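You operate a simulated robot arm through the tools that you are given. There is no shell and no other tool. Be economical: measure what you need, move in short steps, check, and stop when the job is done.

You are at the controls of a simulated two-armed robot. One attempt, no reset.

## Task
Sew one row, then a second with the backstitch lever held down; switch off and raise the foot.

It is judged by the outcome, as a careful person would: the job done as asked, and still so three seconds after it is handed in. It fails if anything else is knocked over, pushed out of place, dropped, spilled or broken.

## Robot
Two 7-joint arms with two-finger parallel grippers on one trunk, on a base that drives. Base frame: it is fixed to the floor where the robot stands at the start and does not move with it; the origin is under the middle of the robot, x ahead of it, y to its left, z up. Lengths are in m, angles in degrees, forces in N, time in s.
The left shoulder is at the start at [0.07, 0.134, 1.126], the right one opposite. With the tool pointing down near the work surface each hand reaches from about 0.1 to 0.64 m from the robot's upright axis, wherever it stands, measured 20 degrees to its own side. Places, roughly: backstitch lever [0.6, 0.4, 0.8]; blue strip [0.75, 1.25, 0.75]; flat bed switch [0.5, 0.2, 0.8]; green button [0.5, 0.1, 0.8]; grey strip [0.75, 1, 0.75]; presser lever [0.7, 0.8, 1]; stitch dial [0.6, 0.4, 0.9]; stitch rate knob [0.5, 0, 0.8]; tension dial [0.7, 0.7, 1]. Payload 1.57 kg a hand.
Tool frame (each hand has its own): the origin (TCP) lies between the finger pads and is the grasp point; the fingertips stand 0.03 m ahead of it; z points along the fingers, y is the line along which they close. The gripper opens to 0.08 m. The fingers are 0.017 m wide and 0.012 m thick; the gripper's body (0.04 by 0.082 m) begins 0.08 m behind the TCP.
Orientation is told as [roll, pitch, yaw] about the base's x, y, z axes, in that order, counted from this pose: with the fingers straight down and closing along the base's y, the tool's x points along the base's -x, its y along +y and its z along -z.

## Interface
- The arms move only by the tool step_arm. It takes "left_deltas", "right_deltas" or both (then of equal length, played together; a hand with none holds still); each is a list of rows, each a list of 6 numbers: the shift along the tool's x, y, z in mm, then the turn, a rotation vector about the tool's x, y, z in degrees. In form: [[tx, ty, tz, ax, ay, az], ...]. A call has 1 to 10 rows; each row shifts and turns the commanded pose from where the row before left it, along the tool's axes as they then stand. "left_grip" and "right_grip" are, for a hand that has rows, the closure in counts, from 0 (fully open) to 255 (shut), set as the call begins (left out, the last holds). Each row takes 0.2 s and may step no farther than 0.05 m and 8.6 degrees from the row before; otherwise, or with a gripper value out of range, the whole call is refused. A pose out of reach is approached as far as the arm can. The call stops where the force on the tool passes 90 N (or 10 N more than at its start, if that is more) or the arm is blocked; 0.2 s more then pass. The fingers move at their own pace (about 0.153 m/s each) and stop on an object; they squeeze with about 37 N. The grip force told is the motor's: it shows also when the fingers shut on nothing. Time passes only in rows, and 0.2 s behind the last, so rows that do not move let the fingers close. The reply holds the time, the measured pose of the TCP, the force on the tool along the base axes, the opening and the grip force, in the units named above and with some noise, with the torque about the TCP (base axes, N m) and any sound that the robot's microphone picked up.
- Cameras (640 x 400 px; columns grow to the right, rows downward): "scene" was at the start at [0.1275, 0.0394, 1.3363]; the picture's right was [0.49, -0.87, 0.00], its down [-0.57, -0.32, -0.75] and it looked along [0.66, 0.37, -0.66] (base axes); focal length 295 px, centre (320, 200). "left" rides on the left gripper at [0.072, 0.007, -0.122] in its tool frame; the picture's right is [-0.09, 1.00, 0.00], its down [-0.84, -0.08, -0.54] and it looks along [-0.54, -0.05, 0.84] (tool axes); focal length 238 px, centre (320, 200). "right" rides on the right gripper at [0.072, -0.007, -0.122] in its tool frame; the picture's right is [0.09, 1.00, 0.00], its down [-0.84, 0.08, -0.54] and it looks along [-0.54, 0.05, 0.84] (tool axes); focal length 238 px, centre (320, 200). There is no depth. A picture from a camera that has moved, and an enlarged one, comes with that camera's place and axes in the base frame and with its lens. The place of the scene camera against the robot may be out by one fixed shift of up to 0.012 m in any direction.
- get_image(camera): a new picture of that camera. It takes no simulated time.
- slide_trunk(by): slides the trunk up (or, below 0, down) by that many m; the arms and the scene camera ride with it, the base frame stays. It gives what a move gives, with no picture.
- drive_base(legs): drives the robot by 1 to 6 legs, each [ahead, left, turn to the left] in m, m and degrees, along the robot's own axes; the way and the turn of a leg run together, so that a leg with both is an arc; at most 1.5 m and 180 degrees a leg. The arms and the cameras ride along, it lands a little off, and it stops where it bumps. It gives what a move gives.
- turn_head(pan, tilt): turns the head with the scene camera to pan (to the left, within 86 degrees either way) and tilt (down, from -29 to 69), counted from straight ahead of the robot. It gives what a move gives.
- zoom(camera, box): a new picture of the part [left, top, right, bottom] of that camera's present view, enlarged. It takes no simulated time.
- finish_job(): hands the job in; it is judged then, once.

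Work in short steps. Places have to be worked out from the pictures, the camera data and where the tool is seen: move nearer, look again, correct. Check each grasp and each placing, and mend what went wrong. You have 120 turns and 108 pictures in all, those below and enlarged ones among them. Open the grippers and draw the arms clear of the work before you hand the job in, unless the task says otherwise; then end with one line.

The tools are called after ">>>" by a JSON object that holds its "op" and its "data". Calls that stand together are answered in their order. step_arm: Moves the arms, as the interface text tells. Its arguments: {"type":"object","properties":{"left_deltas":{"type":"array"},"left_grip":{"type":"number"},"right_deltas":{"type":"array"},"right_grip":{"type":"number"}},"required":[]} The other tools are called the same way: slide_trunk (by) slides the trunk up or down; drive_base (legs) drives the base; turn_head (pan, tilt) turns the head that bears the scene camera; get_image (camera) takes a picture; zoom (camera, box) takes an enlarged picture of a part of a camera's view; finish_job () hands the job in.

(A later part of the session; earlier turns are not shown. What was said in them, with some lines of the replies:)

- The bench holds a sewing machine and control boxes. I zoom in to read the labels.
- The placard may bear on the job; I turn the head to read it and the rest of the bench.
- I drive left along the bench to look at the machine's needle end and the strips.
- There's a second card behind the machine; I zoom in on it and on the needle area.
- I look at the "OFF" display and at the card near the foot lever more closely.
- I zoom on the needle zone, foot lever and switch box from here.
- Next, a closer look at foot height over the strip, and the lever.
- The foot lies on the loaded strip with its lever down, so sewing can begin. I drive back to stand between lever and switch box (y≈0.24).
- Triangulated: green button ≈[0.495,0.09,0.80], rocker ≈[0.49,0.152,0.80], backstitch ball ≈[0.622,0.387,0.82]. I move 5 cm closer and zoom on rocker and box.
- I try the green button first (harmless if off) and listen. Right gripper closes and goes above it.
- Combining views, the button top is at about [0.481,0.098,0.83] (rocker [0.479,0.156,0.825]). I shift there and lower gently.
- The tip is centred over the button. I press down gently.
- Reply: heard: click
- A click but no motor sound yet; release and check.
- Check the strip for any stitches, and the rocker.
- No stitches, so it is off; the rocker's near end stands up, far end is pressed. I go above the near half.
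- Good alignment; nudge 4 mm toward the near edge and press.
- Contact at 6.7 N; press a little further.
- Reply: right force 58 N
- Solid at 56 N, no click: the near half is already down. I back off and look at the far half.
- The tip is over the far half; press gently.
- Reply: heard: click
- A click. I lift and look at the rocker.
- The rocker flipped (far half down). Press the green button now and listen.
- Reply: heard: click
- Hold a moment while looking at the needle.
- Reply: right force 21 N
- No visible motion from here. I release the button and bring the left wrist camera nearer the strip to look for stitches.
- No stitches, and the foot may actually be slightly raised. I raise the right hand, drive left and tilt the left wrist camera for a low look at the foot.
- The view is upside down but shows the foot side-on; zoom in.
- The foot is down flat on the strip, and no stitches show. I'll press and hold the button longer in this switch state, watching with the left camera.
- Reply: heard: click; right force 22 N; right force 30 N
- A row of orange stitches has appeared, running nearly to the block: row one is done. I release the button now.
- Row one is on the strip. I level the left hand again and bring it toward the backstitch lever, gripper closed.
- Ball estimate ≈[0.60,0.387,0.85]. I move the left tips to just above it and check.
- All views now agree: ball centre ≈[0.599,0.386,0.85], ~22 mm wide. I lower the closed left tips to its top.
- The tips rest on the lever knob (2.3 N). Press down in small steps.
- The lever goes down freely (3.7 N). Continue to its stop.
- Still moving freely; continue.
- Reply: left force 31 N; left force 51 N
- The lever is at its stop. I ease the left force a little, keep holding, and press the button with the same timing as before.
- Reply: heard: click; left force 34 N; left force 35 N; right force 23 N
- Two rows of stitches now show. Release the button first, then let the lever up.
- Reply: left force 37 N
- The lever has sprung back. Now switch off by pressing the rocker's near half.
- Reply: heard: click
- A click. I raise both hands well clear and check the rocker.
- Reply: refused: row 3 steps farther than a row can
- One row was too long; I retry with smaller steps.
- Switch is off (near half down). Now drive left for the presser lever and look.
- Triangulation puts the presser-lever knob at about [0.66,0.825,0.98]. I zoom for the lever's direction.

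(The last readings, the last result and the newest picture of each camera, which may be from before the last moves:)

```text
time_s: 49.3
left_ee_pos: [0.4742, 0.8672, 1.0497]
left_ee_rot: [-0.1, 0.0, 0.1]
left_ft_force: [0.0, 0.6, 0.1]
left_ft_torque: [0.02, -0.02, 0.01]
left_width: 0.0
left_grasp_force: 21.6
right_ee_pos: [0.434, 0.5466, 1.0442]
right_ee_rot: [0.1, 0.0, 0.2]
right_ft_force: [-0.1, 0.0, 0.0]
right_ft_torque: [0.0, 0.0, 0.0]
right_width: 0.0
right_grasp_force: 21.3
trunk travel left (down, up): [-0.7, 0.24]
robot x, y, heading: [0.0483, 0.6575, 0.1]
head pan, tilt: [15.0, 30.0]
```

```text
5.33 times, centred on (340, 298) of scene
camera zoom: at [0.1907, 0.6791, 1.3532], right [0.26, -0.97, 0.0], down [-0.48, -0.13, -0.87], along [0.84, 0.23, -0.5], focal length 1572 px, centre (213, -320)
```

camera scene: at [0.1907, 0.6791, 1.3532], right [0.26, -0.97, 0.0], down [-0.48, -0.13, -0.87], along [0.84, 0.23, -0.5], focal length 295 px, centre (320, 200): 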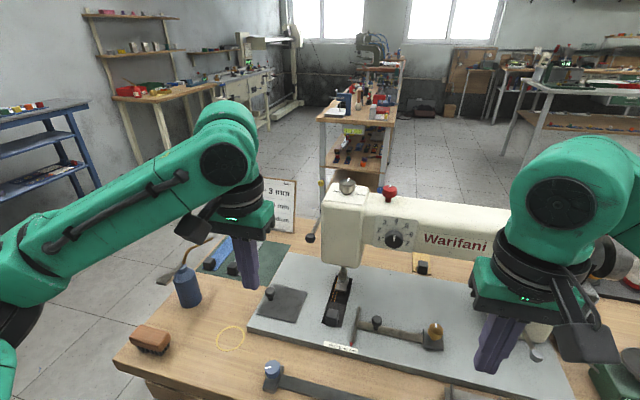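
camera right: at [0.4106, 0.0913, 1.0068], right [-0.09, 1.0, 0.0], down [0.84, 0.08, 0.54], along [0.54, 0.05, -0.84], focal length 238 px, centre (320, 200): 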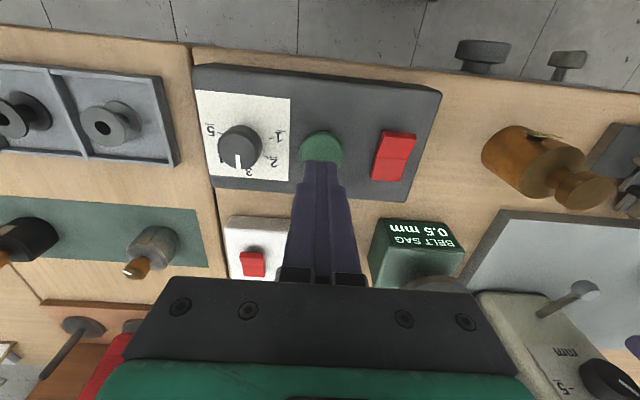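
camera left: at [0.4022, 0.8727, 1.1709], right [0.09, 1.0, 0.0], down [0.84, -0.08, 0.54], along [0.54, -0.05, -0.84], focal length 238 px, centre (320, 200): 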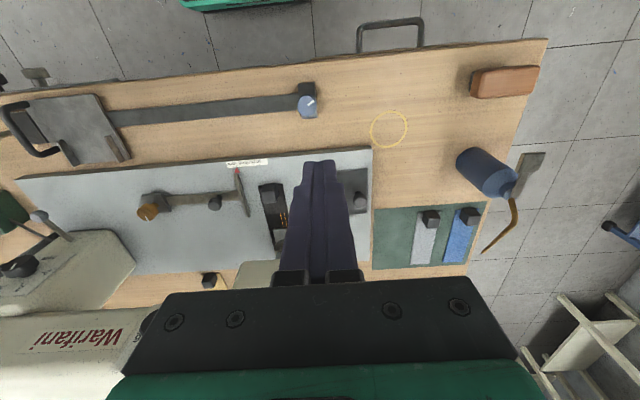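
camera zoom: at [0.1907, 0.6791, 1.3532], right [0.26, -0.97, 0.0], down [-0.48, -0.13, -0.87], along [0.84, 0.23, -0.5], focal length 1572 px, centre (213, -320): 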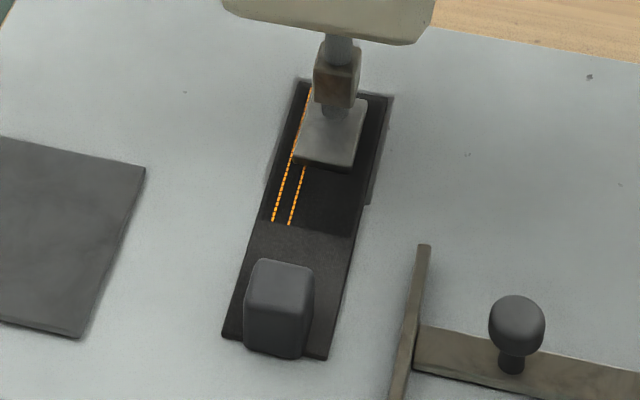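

The shaft seems to run back from the knob along the head's left face, so lifting the knob raises the foot. I bring the left camera closer to refine.

>>> {"op": "step_arm", "data": {"left_deltas": [[-33, 10, 0, 0, 0, 0], [-33, 10, 0, 0, 0, 0], [-34, 10, 0, 0, 0, 0]]}}

>>> {"op": "get_image", "data": {"camera": "left"}}

```text
time_s: 50.1
left_ee_pos: [0.5783, 0.8953, 1.047]
left_ee_rot: [0.1, 0.1, -0.1]
left_ft_force: [-0.5, 0.1, -0.9]
left_ft_torque: [0.01, 0.04, -0.01]
left_width: 0.0
left_grasp_force: 21.2
right_ee_pos: [0.4341, 0.5467, 1.0435]
right_ee_rot: [0.1, 0.0, 0.1]
right_ft_force: [-1.1, 0.0, 0.3]
right_ft_torque: [0.03, -0.01, 0.0]
right_width: 0.0002
right_grasp_force: 21.1
trunk travel left (down, up): [-0.7, 0.24]
robot x, y, heading: [0.0516, 0.6568, 0.3]
head pan, tilt: [15.0, 30.0]
```

```text
36 pictures are left
camera left: at [0.5047, 0.9016, 1.1701], right [0.09, 1.0, 0.0], down [0.84, -0.08, 0.54], along [0.54, -0.05, -0.84], focal length 238 px, centre (320, 200)
```

left: 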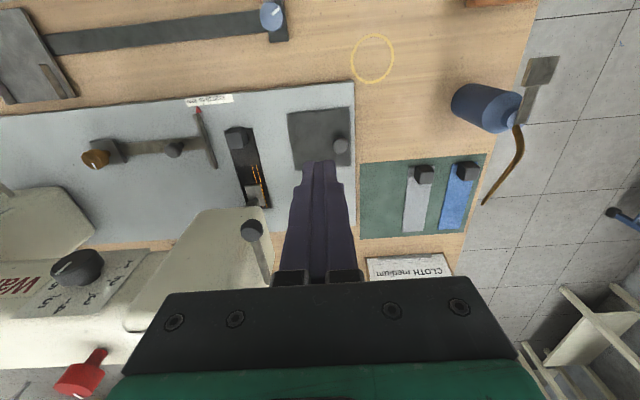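

Knob refined to ≈[0.646,0.823,0.992], shaft running back and slightly up. I'll pitch the left hand horizontal so closed fingers slide under knob and shaft, then lift. First back off and rotate.

>>> {"op": "step_arm", "data": {"left_deltas": [[38, 0, 0, 0, 0, 0], [38, 0, 0, 0, -4, 0], [0, 0, 0, 0, -8.5, 0], [0, 0, 0, 0, -8.5, 0], [0, 0, 0, 0, -8.5, 0], [0, 0, 0, 0, -8.5, 0], [0, 0, 0, 0, -8.5, 0]]}}

>>> {"op": "step_arm", "data": {"left_deltas": [[0, 0, 0, 0, -8.5, 0], [0, 0, 0, 0, -8.5, 0], [0, 0, 0, 0, -8.5, 0], [0, 0, 0, 0, -8.5, 0], [0, 0, 0, 0, -8.5, 0]]}}

>>> {"op": "get_image", "data": {"camera": "scene"}}

```text
time_s: 51.7
left_ee_pos: [0.5, 0.8908, 1.0506]
left_ee_rot: [0.8, -37.3, -1.6]
left_ft_force: [-0.1, -0.6, -0.2]
left_ft_torque: [-0.01, -0.01, 0.0]
left_width: 0.0001
left_grasp_force: 21.3
left hand out of reach, approached as far as the arm can: row 6, 7
right_ee_pos: [0.4348, 0.5458, 1.0455]
right_ee_rot: [0.0, 0.0, 0.1]
right_ft_force: [-0.2, -0.2, -0.1]
right_ft_torque: [-0.01, 0.01, -0.01]
right_width: 0.0
right_grasp_force: 21.4
trunk travel left (down, up): [-0.7, 0.24]
robot x, y, heading: [0.0495, 0.6581, 0.1]
head pan, tilt: [15.0, 30.0]
```

```text
time_s: 52.9
left_ee_pos: [0.5009, 0.8911, 1.0503]
left_ee_rot: [0.7, -37.0, -1.6]
left_ft_force: [0.3, -0.2, 0.4]
left_ft_torque: [-0.01, 0.0, 0.01]
left_width: 0.0
left_grasp_force: 21.2
left hand out of reach, approached as far as the arm can: row 1, 2, 3, 4, 5
right_ee_pos: [0.4335, 0.5458, 1.0438]
right_ee_rot: [0.1, 0.0, 0.1]
right_ft_force: [-0.6, 0.5, 0.2]
right_ft_torque: [-0.01, -0.02, 0.0]
right_width: 0.0002
right_grasp_force: 20.9
trunk travel left (down, up): [-0.7, 0.24]
robot x, y, heading: [0.0504, 0.658, 0.1]
head pan, tilt: [15.0, 30.0]
```

```text
35 pictures are left
camera scene: at [0.1906, 0.6791, 1.3533], right [0.26, -0.97, 0.0], down [-0.48, -0.13, -0.87], along [0.84, 0.23, -0.5], focal length 295 px, centre (320, 200)
```

scene: 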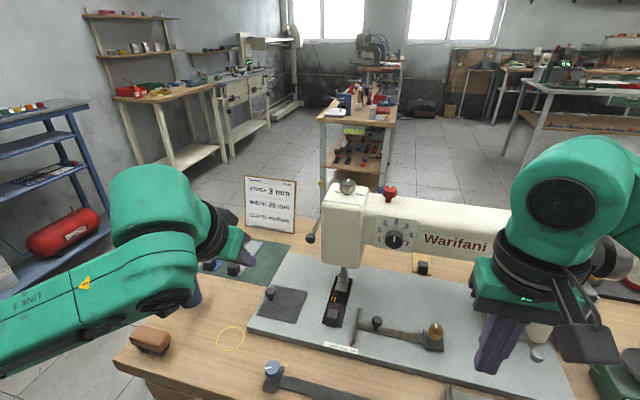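

Too folded for a horizontal tool. I undo the unreachable part of the turn, then back the base 12 cm and try farther forward.

>>> {"op": "step_arm", "data": {"left_deltas": [[0, 0, 0, 0, 8.5, 0], [0, 0, 0, 0, 8.5, 0], [0, 0, 0, 0, 8.5, 0], [0, 0, 0, 0, 8.5, 0], [0, 0, 0, 0, 8.5, 0], [0, 0, 0, 0, 8.5, 0]]}}

>>> {"op": "drive_base", "data": {"legs": [[-0.12, 0, 0]]}}

```text
time_s: 54.3
left_ee_pos: [0.5007, 0.8905, 1.0515]
left_ee_rot: [0.6, 14.0, -0.8]
left_ft_force: [0.1, -0.1, -0.1]
left_ft_torque: [0.0, 0.02, 0.0]
left_width: 0.0001
left_grasp_force: 21.7
right_ee_pos: [0.4347, 0.5449, 1.0444]
right_ee_rot: [0.2, 0.1, 0.1]
right_ft_force: [-0.5, -0.1, -0.3]
right_ft_torque: [0.0, 0.02, 0.0]
right_width: 0.0001
right_grasp_force: 21.3
trunk travel left (down, up): [-0.7, 0.24]
robot x, y, heading: [0.0487, 0.657, 0.1]
head pan, tilt: [15.0, 30.0]
```

```text
time_s: 55.5
left_ee_pos: [0.3807, 0.8913, 1.0496]
left_ee_rot: [0.5, 13.9, -0.9]
left_ft_force: [-0.2, -0.5, 0.2]
left_ft_torque: [0.0, 0.02, -0.01]
left_width: 0.0001
left_grasp_force: 21.2
right_ee_pos: [0.3136, 0.5457, 1.0431]
right_ee_rot: [0.0, 0.2, 0.0]
right_ft_force: [0.0, 0.4, 0.5]
right_ft_torque: [0.01, 0.03, 0.01]
right_width: 0.0
right_grasp_force: 21.9
trunk travel left (down, up): [-0.7, 0.24]
robot x, y, heading: [-0.0713, 0.6588, 0.2]
head pan, tilt: [15.0, 30.0]
```

Commands follow what was reached, so pitch is now +14°. I level it, extend forward, then pitch up gradually.

>>> {"op": "step_arm", "data": {"left_deltas": [[0, 0, 0, 0, -7, 0], [0, 0, 0, 0, -7, 0], [-45, 0, 0, 0, 0, 0], [-45, 0, 0, 0, 0, 0], [-45, 0, 0, 0, 0, 0], [-45, 0, 0, 0, 0, 0]]}}

>>> {"op": "step_arm", "data": {"left_deltas": [[0, 0, 0, 0, -8.5, 0], [0, 0, 0, 0, -8.5, 0], [0, 0, 0, 0, -8.5, 0], [0, 0, 0, 0, -8.5, 0], [0, 0, 0, 0, -8.5, 0], [0, 0, 0, 0, -8.5, 0], [0, 0, 0, 0, -8.5, 0]]}}

```text
time_s: 57.0
left_ee_pos: [0.5316, 0.8856, 1.0518]
left_ee_rot: [0.8, 0.0, -1.4]
left_ft_force: [0.4, 0.1, -0.4]
left_ft_torque: [0.02, -0.03, -0.01]
left_width: 0.0
left_grasp_force: 20.7
left hand out of reach, approached as far as the arm can: row 6
right_ee_pos: [0.3135, 0.545, 1.0441]
right_ee_rot: [0.1, 0.0, 0.0]
right_ft_force: [-0.1, -0.3, 0.5]
right_ft_torque: [0.0, 0.03, 0.03]
right_width: 0.0001
right_grasp_force: 21.0
trunk travel left (down, up): [-0.7, 0.24]
robot x, y, heading: [-0.07, 0.6569, 0.1]
head pan, tilt: [15.0, 30.0]
```

```text
time_s: 58.5
left_ee_pos: [0.5302, 0.8897, 1.0521]
left_ee_rot: [1.3, -59.8, -2.3]
left_ft_force: [-0.4, 0.0, 0.1]
left_ft_torque: [0.02, -0.03, 0.0]
left_width: 0.0002
left_grasp_force: 21.7
right_ee_pos: [0.3128, 0.5466, 1.0456]
right_ee_rot: [0.0, 0.0, 0.1]
right_ft_force: [0.7, -0.1, -1.4]
right_ft_torque: [0.02, 0.03, -0.03]
right_width: 0.0
right_grasp_force: 20.9
trunk travel left (down, up): [-0.7, 0.24]
robot x, y, heading: [-0.0694, 0.6576, 0.3]
head pan, tilt: [15.0, 30.0]
```

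>>> {"op": "step_arm", "data": {"left_deltas": [[0, 0, 0, 0, -8.5, 0], [0, 0, 0, 0, -8.5, 0], [0, 0, 0, 0, -8, 0]]}}

>>> {"op": "get_image", "data": {"camera": "left"}}

>>> {"op": "get_image", "data": {"camera": "scene"}}

```text
time_s: 59.4
left_ee_pos: [0.5308, 0.8875, 1.0518]
left_ee_rot: [6.7, -84.7, -7.8]
left_ft_force: [-1.1, 0.5, -0.1]
left_ft_torque: [0.0, 0.0, 0.01]
left_width: 0.0
left_grasp_force: 21.1
right_ee_pos: [0.3128, 0.5464, 1.0445]
right_ee_rot: [0.1, 0.1, 0.1]
right_ft_force: [0.6, -0.1, -0.4]
right_ft_torque: [-0.01, -0.01, -0.03]
right_width: 0.0001
right_grasp_force: 21.0
trunk travel left (down, up): [-0.7, 0.24]
robot x, y, heading: [-0.0729, 0.6551, 0.4]
head pan, tilt: [15.0, 30.0]
```

```text
34 pictures are left
camera left: at [0.4025, 0.8974, 0.9919], right [0.03, 0.99, 0.1], down [-0.46, -0.08, 0.88], along [0.89, -0.07, 0.46], focal length 238 px, centre (320, 200)
```

left: 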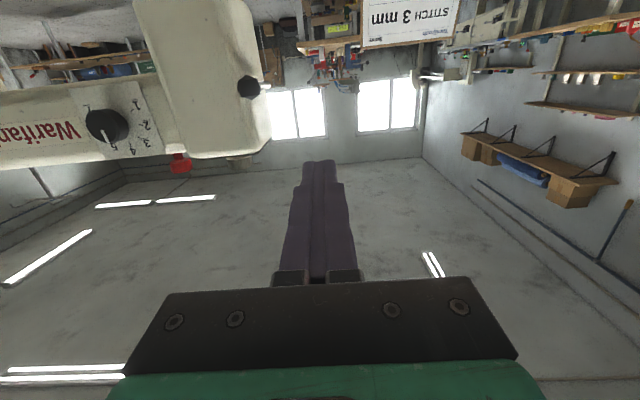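

```text
33 pictures are left
camera scene: at [0.07, 0.6785, 1.3533], right [0.26, -0.97, 0.0], down [-0.48, -0.13, -0.87], along [0.84, 0.23, -0.5], focal length 295 px, centre (320, 200)
```

scene: 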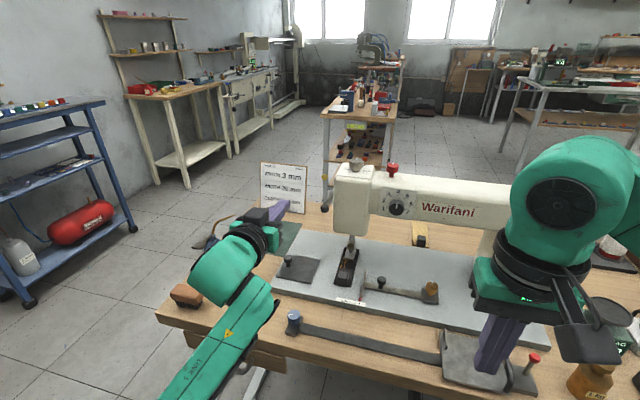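

The left view confirms the knob at [0.646,0.824,0.994]. Zoom to see clearance to the head.

>>> {"op": "zoom", "data": {"camera": "left", "box": [200, 50, 320, 170]}}

```text
3.33 times, centred on (260, 110) of left
camera zoom: at [0.4025, 0.8974, 0.9919], right [0.03, 0.99, 0.1], down [-0.46, -0.08, 0.88], along [0.89, -0.07, 0.46], focal length 794 px, centre (520, 500)
```

zoom: 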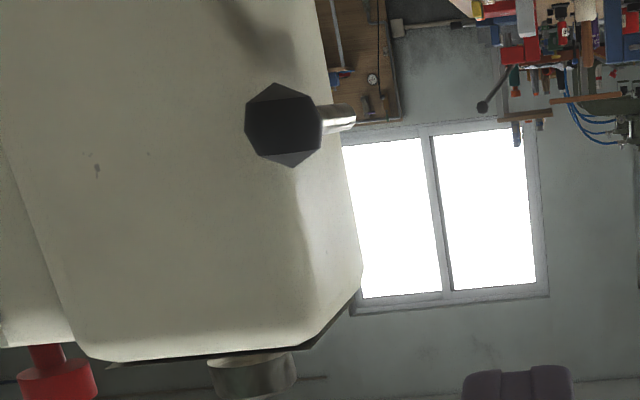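

The shaft is nearly horizontal, running straight back at y≈0.82. I go down below knob level, shift right to y≈0.826 and approach from the front.

>>> {"op": "step_arm", "data": {"left_deltas": [[45, 0, 0, 0, 0, 0], [42, 0, 0, 0, 0, 0], [0, -31, 0, 0, 0, 0], [0, -30, 0, 0, 0, 0], [0, 0, 20, 0, 0, 0]]}}

>>> {"op": "get_image", "data": {"camera": "left"}}

>>> {"op": "zoom", "data": {"camera": "scene", "box": [240, 130, 400, 250]}}

```text
time_s: 60.5
left_ee_pos: [0.5426, 0.8304, 0.9621]
left_ee_rot: [6.4, -84.5, -7.5]
left_ft_force: [0.3, 0.6, 0.0]
left_ft_torque: [0.02, -0.03, 0.03]
left_width: 0.0
left_grasp_force: 21.4
right_ee_pos: [0.3136, 0.5479, 1.044]
right_ee_rot: [0.0, 0.1, 0.2]
right_ft_force: [-1.0, 0.7, 0.2]
right_ft_torque: [0.0, 0.01, -0.01]
right_width: 0.0002
right_grasp_force: 20.9
trunk travel left (down, up): [-0.7, 0.24]
robot x, y, heading: [-0.071, 0.6578, 0.1]
head pan, tilt: [15.0, 30.0]
```

```text
31 pictures are left
camera left: at [0.4142, 0.8384, 0.9027], right [0.03, 0.99, 0.1], down [-0.46, -0.08, 0.88], along [0.89, -0.07, 0.46], focal length 238 px, centre (320, 200)
```

left: 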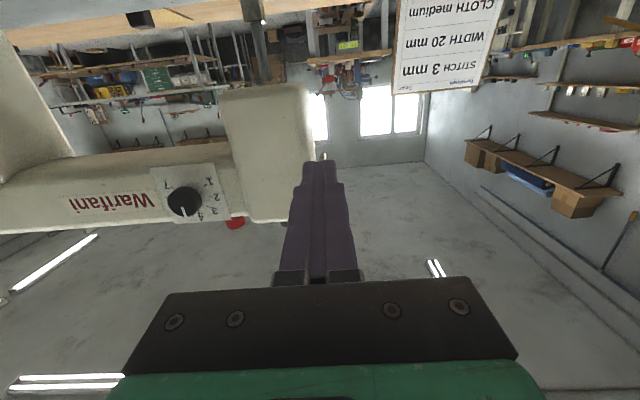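

```text
3.33 times, centred on (320, 190) of scene
camera zoom: at [0.0713, 0.6795, 1.3531], right [0.26, -0.97, 0.0], down [-0.48, -0.13, -0.87], along [0.84, 0.23, -0.5], focal length 983 px, centre (320, 233)
```

zoom: 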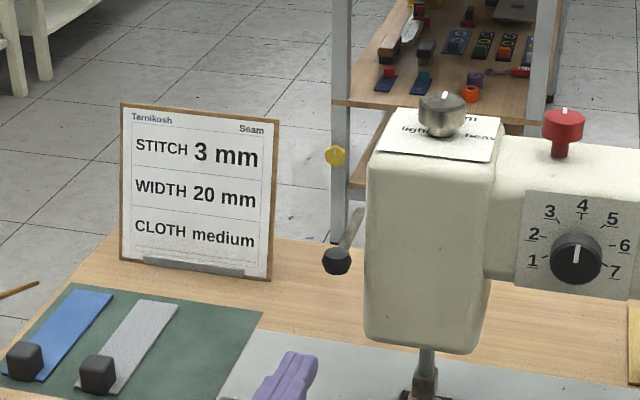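

The knob sits just in front of the head, whose left face is at y≈0.812. I advance the fingers under the knob at y≈0.832.

>>> {"op": "step_arm", "data": {"left_deltas": [[0, 2, 35, 0, 0, 0], [0, 0, 35, 0, 0, 0], [-5, 0, 30, 0, 0, 0]]}}

>>> {"op": "zoom", "data": {"camera": "left", "box": [220, 80, 420, 220]}}

>>> {"op": "zoom", "data": {"camera": "scene", "box": [260, 150, 380, 250]}}

```text
time_s: 61.4
left_ee_pos: [0.6414, 0.8296, 0.9585]
left_ee_rot: [6.8, -84.5, -7.8]
left_ft_force: [-0.3, 1.2, 0.7]
left_ft_torque: [-0.03, -0.03, 0.01]
left_width: 0.0
left_grasp_force: 21.4
right_ee_pos: [0.3137, 0.5453, 1.0431]
right_ee_rot: [0.2, 0.0, 0.1]
right_ft_force: [0.7, 0.2, 0.2]
right_ft_torque: [-0.01, 0.04, 0.01]
right_width: 0.0
right_grasp_force: 21.4
trunk travel left (down, up): [-0.7, 0.24]
robot x, y, heading: [-0.0696, 0.6579, -0.1]
head pan, tilt: [15.0, 30.0]
```

```text
2.86 times, centred on (320, 150) of left
camera zoom: at [0.5137, 0.8378, 0.8985], right [0.03, 0.99, 0.1], down [-0.46, -0.08, 0.88], along [0.89, -0.07, 0.46], focal length 681 px, centre (320, 343)
```

zoom: 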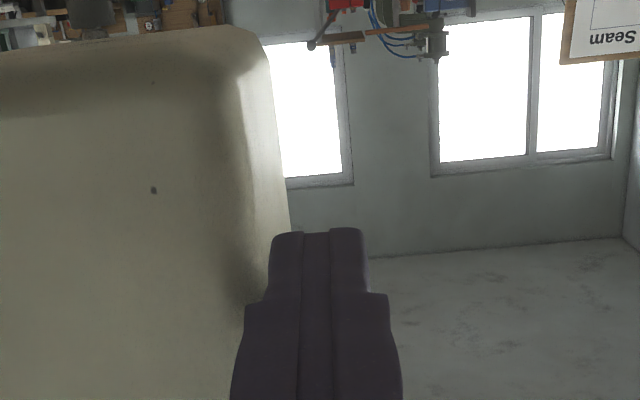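

```text
4.00 times, centred on (320, 200) of scene
camera zoom: at [0.0706, 0.6784, 1.3532], right [0.26, -0.97, 0.0], down [-0.48, -0.13, -0.87], along [0.84, 0.23, -0.5], focal length 1179 px, centre (320, 200)
```

zoom: 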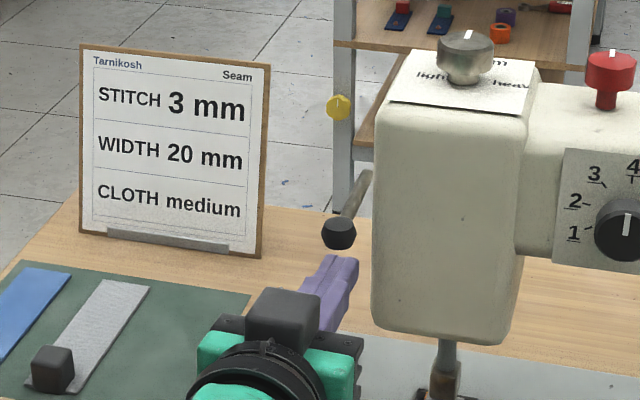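

The tips are below the knob. Lift in small steps, watching force.

>>> {"op": "step_arm", "data": {"left_deltas": [[-7, 0, 4, 0, 0, 0], [-6, 0, 0, 0, 0, 0], [-5, 0, 0, 0, 0, 0], [-5, 0, 0, 0, 0, 0]]}}

>>> {"op": "zoom", "data": {"camera": "scene", "box": [260, 150, 380, 250]}}

```text
time_s: 62.4
left_ee_pos: [0.6466, 0.8277, 0.9815]
left_ee_rot: [6.6, -84.6, -7.7]
left_ft_force: [-0.7, -0.1, -0.5]
left_ft_torque: [-0.01, -0.02, -0.03]
left_width: 0.0
left_grasp_force: 21.6
right_ee_pos: [0.312, 0.5468, 1.0449]
right_ee_rot: [0.0, 0.1, 0.0]
right_ft_force: [0.7, -0.5, -0.1]
right_ft_torque: [-0.03, 0.04, -0.01]
right_width: 0.0
right_grasp_force: 20.8
trunk travel left (down, up): [-0.7, 0.24]
robot x, y, heading: [-0.071, 0.6569, 0.1]
head pan, tilt: [15.0, 30.0]
```

```text
4.00 times, centred on (320, 200) of scene
camera zoom: at [0.0698, 0.6789, 1.3533], right [0.26, -0.97, 0.0], down [-0.48, -0.13, -0.87], along [0.84, 0.23, -0.5], focal length 1179 px, centre (320, 200)
```

zoom: 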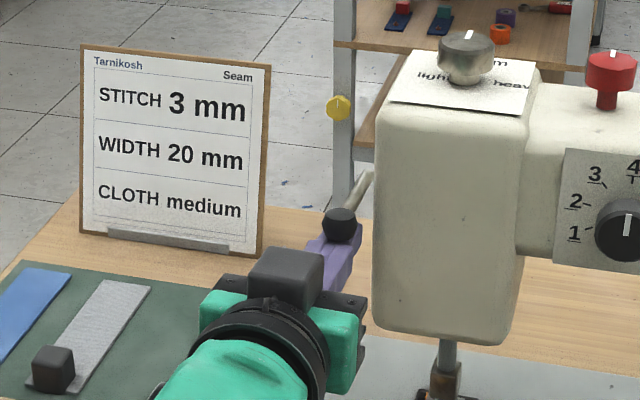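

The knob is riding up on the fingers with little force. Keep lifting.

>>> {"op": "step_arm", "data": {"left_deltas": [[-7, 1, 0, 0, 0, 0], [-7, 1, 1, 0, 0, 0], [-7, 0, 2, 0, 0, 0], [-7, 0, 2, 0, 0, 0]]}}

>>> {"op": "zoom", "data": {"camera": "scene", "box": [260, 130, 380, 230]}}

```text
time_s: 63.4
left_ee_pos: [0.6541, 0.8313, 1.0092]
left_ee_rot: [7.0, -84.6, -8.0]
left_ft_force: [-0.5, 1.6, -1.1]
left_ft_torque: [-0.01, 0.02, 0.03]
left_width: 0.0
left_grasp_force: 21.4
right_ee_pos: [0.3137, 0.5461, 1.0442]
right_ee_rot: [0.0, 0.1, 0.1]
right_ft_force: [0.3, -0.7, 0.9]
right_ft_torque: [-0.01, -0.03, 0.01]
right_width: 0.0
right_grasp_force: 21.7
trunk travel left (down, up): [-0.7, 0.24]
robot x, y, heading: [-0.0708, 0.6516, 0.2]
head pan, tilt: [15.0, 30.0]
```

```text
4.00 times, centred on (320, 180) of scene
camera zoom: at [0.0701, 0.6795, 1.3532], right [0.26, -0.97, 0.0], down [-0.48, -0.13, -0.87], along [0.84, 0.23, -0.5], focal length 1179 px, centre (320, 280)
```

zoom: 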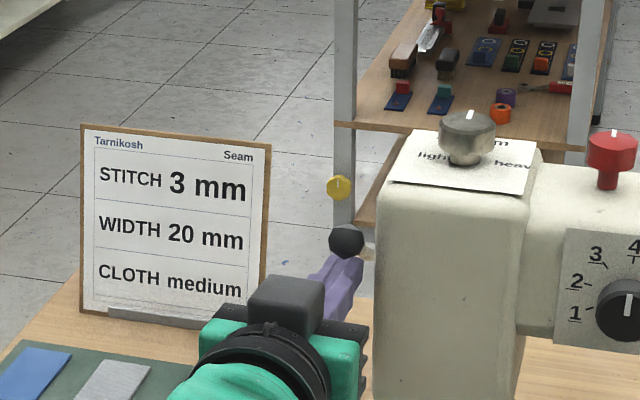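

Rising well. Continue, following the arc back a bit.

>>> {"op": "step_arm", "data": {"left_deltas": [[-7, 0, 3, 0, 0, 0], [-7, 0, 3, 0, 0, 0], [-7, 0, 4, 0, 0, 0]]}}

>>> {"op": "zoom", "data": {"camera": "scene", "box": [260, 110, 380, 210]}}

>>> {"op": "zoom", "data": {"camera": "scene", "box": [320, 210, 380, 285]}}

```text
time_s: 64.2
left_ee_pos: [0.6646, 0.8302, 1.0253]
left_ee_rot: [5.4, -84.1, -6.4]
left_ft_force: [-15.3, 1.1, -10.5]
left_ft_torque: [0.01, 0.25, -0.07]
left_width: 0.0
left_grasp_force: 21.0
right_ee_pos: [0.3114, 0.5468, 1.0456]
right_ee_rot: [-0.1, -0.1, 0.1]
right_ft_force: [-0.4, 0.1, 0.0]
right_ft_torque: [0.0, 0.02, 0.04]
right_width: 0.0
right_grasp_force: 20.7
trunk travel left (down, up): [-0.7, 0.24]
robot x, y, heading: [-0.0717, 0.6591, 0.1]
head pan, tilt: [15.0, 30.0]
```

```text
4.00 times, centred on (320, 160) of scene
camera zoom: at [0.0676, 0.6798, 1.3532], right [0.26, -0.97, 0.0], down [-0.48, -0.13, -0.87], along [0.84, 0.23, -0.5], focal length 1179 px, centre (320, 360)
```

zoom: 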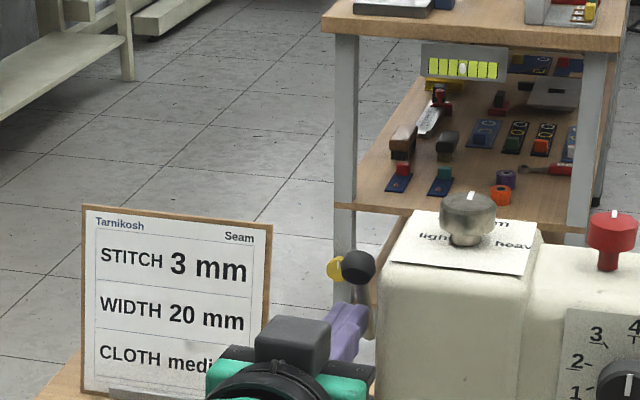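

```text
5.33 times, centred on (350, 248) of scene
camera zoom: at [0.0676, 0.6798, 1.3532], right [0.26, -0.97, 0.0], down [-0.48, -0.13, -0.87], along [0.84, 0.23, -0.5], focal length 1572 px, centre (160, -53)
```

zoom: 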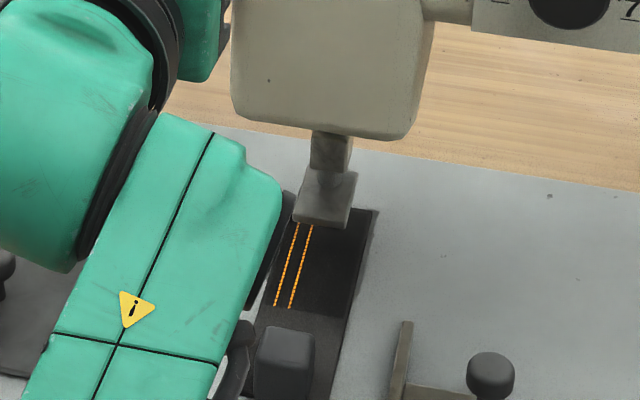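

The foot has risen and the lever is near its stop (15 N). I draw the fingers straight back and see whether it stays up.

>>> {"op": "step_arm", "data": {"left_deltas": [[3, 0, -15, 0, 0, 0], [0, 0, -40, 0, 0, 0], [0, 0, -40, 0, 0, 0], [0, 20, -40, 0, 0, 0]]}}

>>> {"op": "zoom", "data": {"camera": "scene", "box": [280, 110, 400, 210]}}

>>> {"op": "zoom", "data": {"camera": "scene", "box": [320, 210, 380, 285]}}

```text
time_s: 65.2
left_ee_pos: [0.5322, 0.8535, 1.0388]
left_ee_rot: [6.3, -84.5, -7.4]
left_ft_force: [-0.1, 0.2, -0.5]
left_ft_torque: [0.0, -0.01, -0.03]
left_width: 0.0001
left_grasp_force: 20.8
right_ee_pos: [0.3119, 0.5471, 1.045]
right_ee_rot: [0.0, 0.0, 0.0]
right_ft_force: [-0.3, -0.2, 0.4]
right_ft_torque: [0.04, -0.06, 0.0]
right_width: 0.0
right_grasp_force: 21.5
trunk travel left (down, up): [-0.7, 0.24]
robot x, y, heading: [-0.0739, 0.6554, 0.4]
head pan, tilt: [15.0, 30.0]
```

```text
4.00 times, centred on (340, 160) of scene
camera zoom: at [0.0681, 0.6802, 1.3535], right [0.26, -0.97, 0.0], down [-0.48, -0.13, -0.87], along [0.84, 0.22, -0.5], focal length 1179 px, centre (240, 360)
```

zoom: 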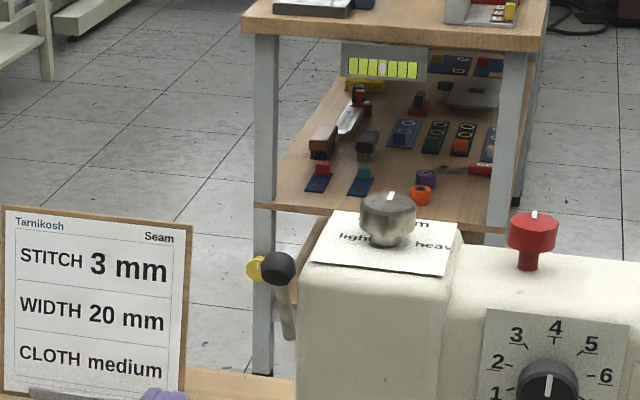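

```text
5.33 times, centred on (350, 248) of scene
camera zoom: at [0.0681, 0.6802, 1.3535], right [0.26, -0.97, 0.0], down [-0.48, -0.13, -0.87], along [0.84, 0.22, -0.5], focal length 1572 px, centre (160, -53)
```

zoom: 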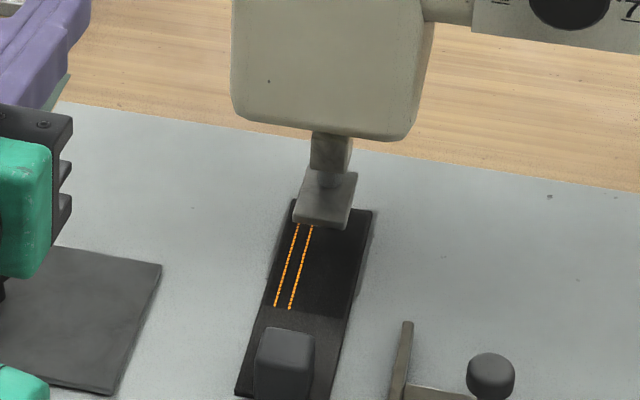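

The lever stays up and the foot stands raised. I open the grippers, back the robot away, and do a last check.

>>> {"op": "drive_base", "data": {"legs": [[-0.15, 0, 0]]}}

>>> {"op": "step_arm", "data": {"left_deltas": [[0, 0, 0, 0, 0, 0], [0, 0, 0, 0, 0, 0], [0, 0, 0, 0, 0, 0], [0, 0, 0, 0, 0, 0]], "right_deltas": [[0, 0, 0, 0, 0, 0], [0, 0, 0, 0, 0, 0], [0, 0, 0, 0, 0, 0], [0, 0, 0, 0, 0, 0]], "left_grip": 0, "right_grip": 0}}

>>> {"op": "turn_head", "data": {"pan": 0, "tilt": 32}}

>>> {"op": "get_image", "data": {"camera": "scene"}}

>>> {"op": "zoom", "data": {"camera": "scene", "box": [180, 130, 340, 250]}}

```text
time_s: 66.5
left_ee_pos: [0.3842, 0.8522, 1.0374]
left_ee_rot: [6.5, -84.5, -7.7]
left_ft_force: [0.3, -0.5, 0.0]
left_ft_torque: [-0.02, 0.01, -0.01]
left_width: 0.0
left_grasp_force: 21.4
right_ee_pos: [0.1645, 0.5455, 1.0437]
right_ee_rot: [0.2, 0.1, 0.0]
right_ft_force: [0.1, 0.9, -1.6]
right_ft_torque: [0.01, 0.0, 0.02]
right_width: 0.0002
right_grasp_force: 21.4
trunk travel left (down, up): [-0.7, 0.24]
robot x, y, heading: [-0.2179, 0.6562, 0.0]
head pan, tilt: [15.0, 30.0]
```

```text
time_s: 67.5
left_ee_pos: [0.3852, 0.8518, 1.039]
left_ee_rot: [6.6, -84.5, -7.7]
left_ft_force: [-0.1, -0.2, -0.7]
left_ft_torque: [-0.01, 0.01, 0.03]
left_width: 0.0801
left_grasp_force: 0.1
right_ee_pos: [0.1623, 0.5451, 1.0447]
right_ee_rot: [0.1, 0.0, 0.1]
right_ft_force: [-0.9, 0.3, 0.1]
right_ft_torque: [-0.01, -0.03, 0.01]
right_width: 0.08
right_grasp_force: 0.0
trunk travel left (down, up): [-0.7, 0.24]
robot x, y, heading: [-0.2237, 0.6572, -0.1]
head pan, tilt: [15.0, 30.0]
```

```text
time_s: 68.3
left_ee_pos: [0.3835, 0.8524, 1.0386]
left_ee_rot: [6.5, -84.6, -7.6]
left_ft_force: [1.3, 0.0, 0.1]
left_ft_torque: [-0.01, 0.03, -0.02]
left_width: 0.0799
left_grasp_force: 0.2
right_ee_pos: [0.1631, 0.5463, 1.0443]
right_ee_rot: [0.0, 0.0, 0.0]
right_ft_force: [-0.1, -0.2, -0.2]
right_ft_torque: [0.02, 0.0, 0.03]
right_width: 0.0798
right_grasp_force: 0.0
trunk travel left (down, up): [-0.7, 0.24]
robot x, y, heading: [-0.2205, 0.6567, 0.2]
head pan, tilt: [0.0, 32.0]
```

```text
21 pictures are left
camera scene: at [-0.0773, 0.6552, 1.3501], right [0.0, -1.0, 0.0], down [-0.53, 0.0, -0.85], along [0.85, 0.0, -0.53], focal length 295 px, centre (320, 200)
```

scene: 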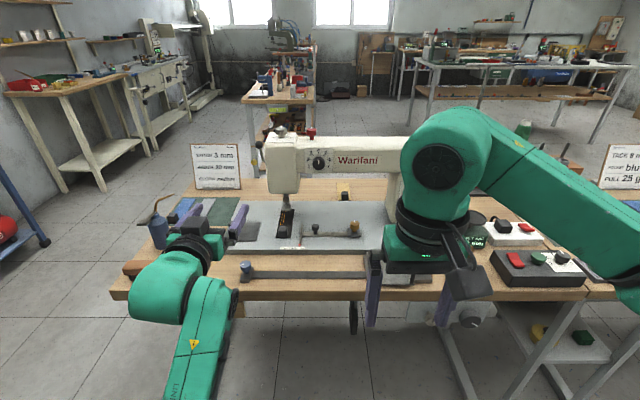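

```text
3.33 times, centred on (260, 190) of scene
camera zoom: at [-0.0773, 0.6552, 1.3501], right [0.0, -1.0, 0.0], down [-0.53, 0.0, -0.85], along [0.85, 0.0, -0.53], focal length 983 px, centre (520, 233)
```

zoom: 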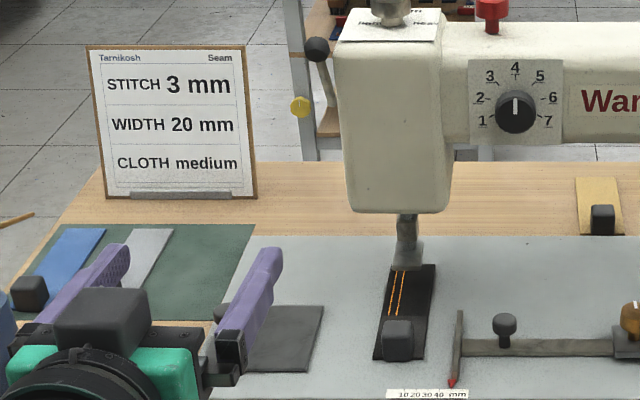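

All is as asked: two rows are on the strip, the switch is off, the foot lever stays up, and both hands are clear and open. I hand in.

>>> {"op": "finish_job", "data": {}}

```text
The job is handed in.
```

I sewed one row, then a second with the backstitch lever held down; the machine is switched off, the presser foot is raised and staying up, and both grippers are open and clear.
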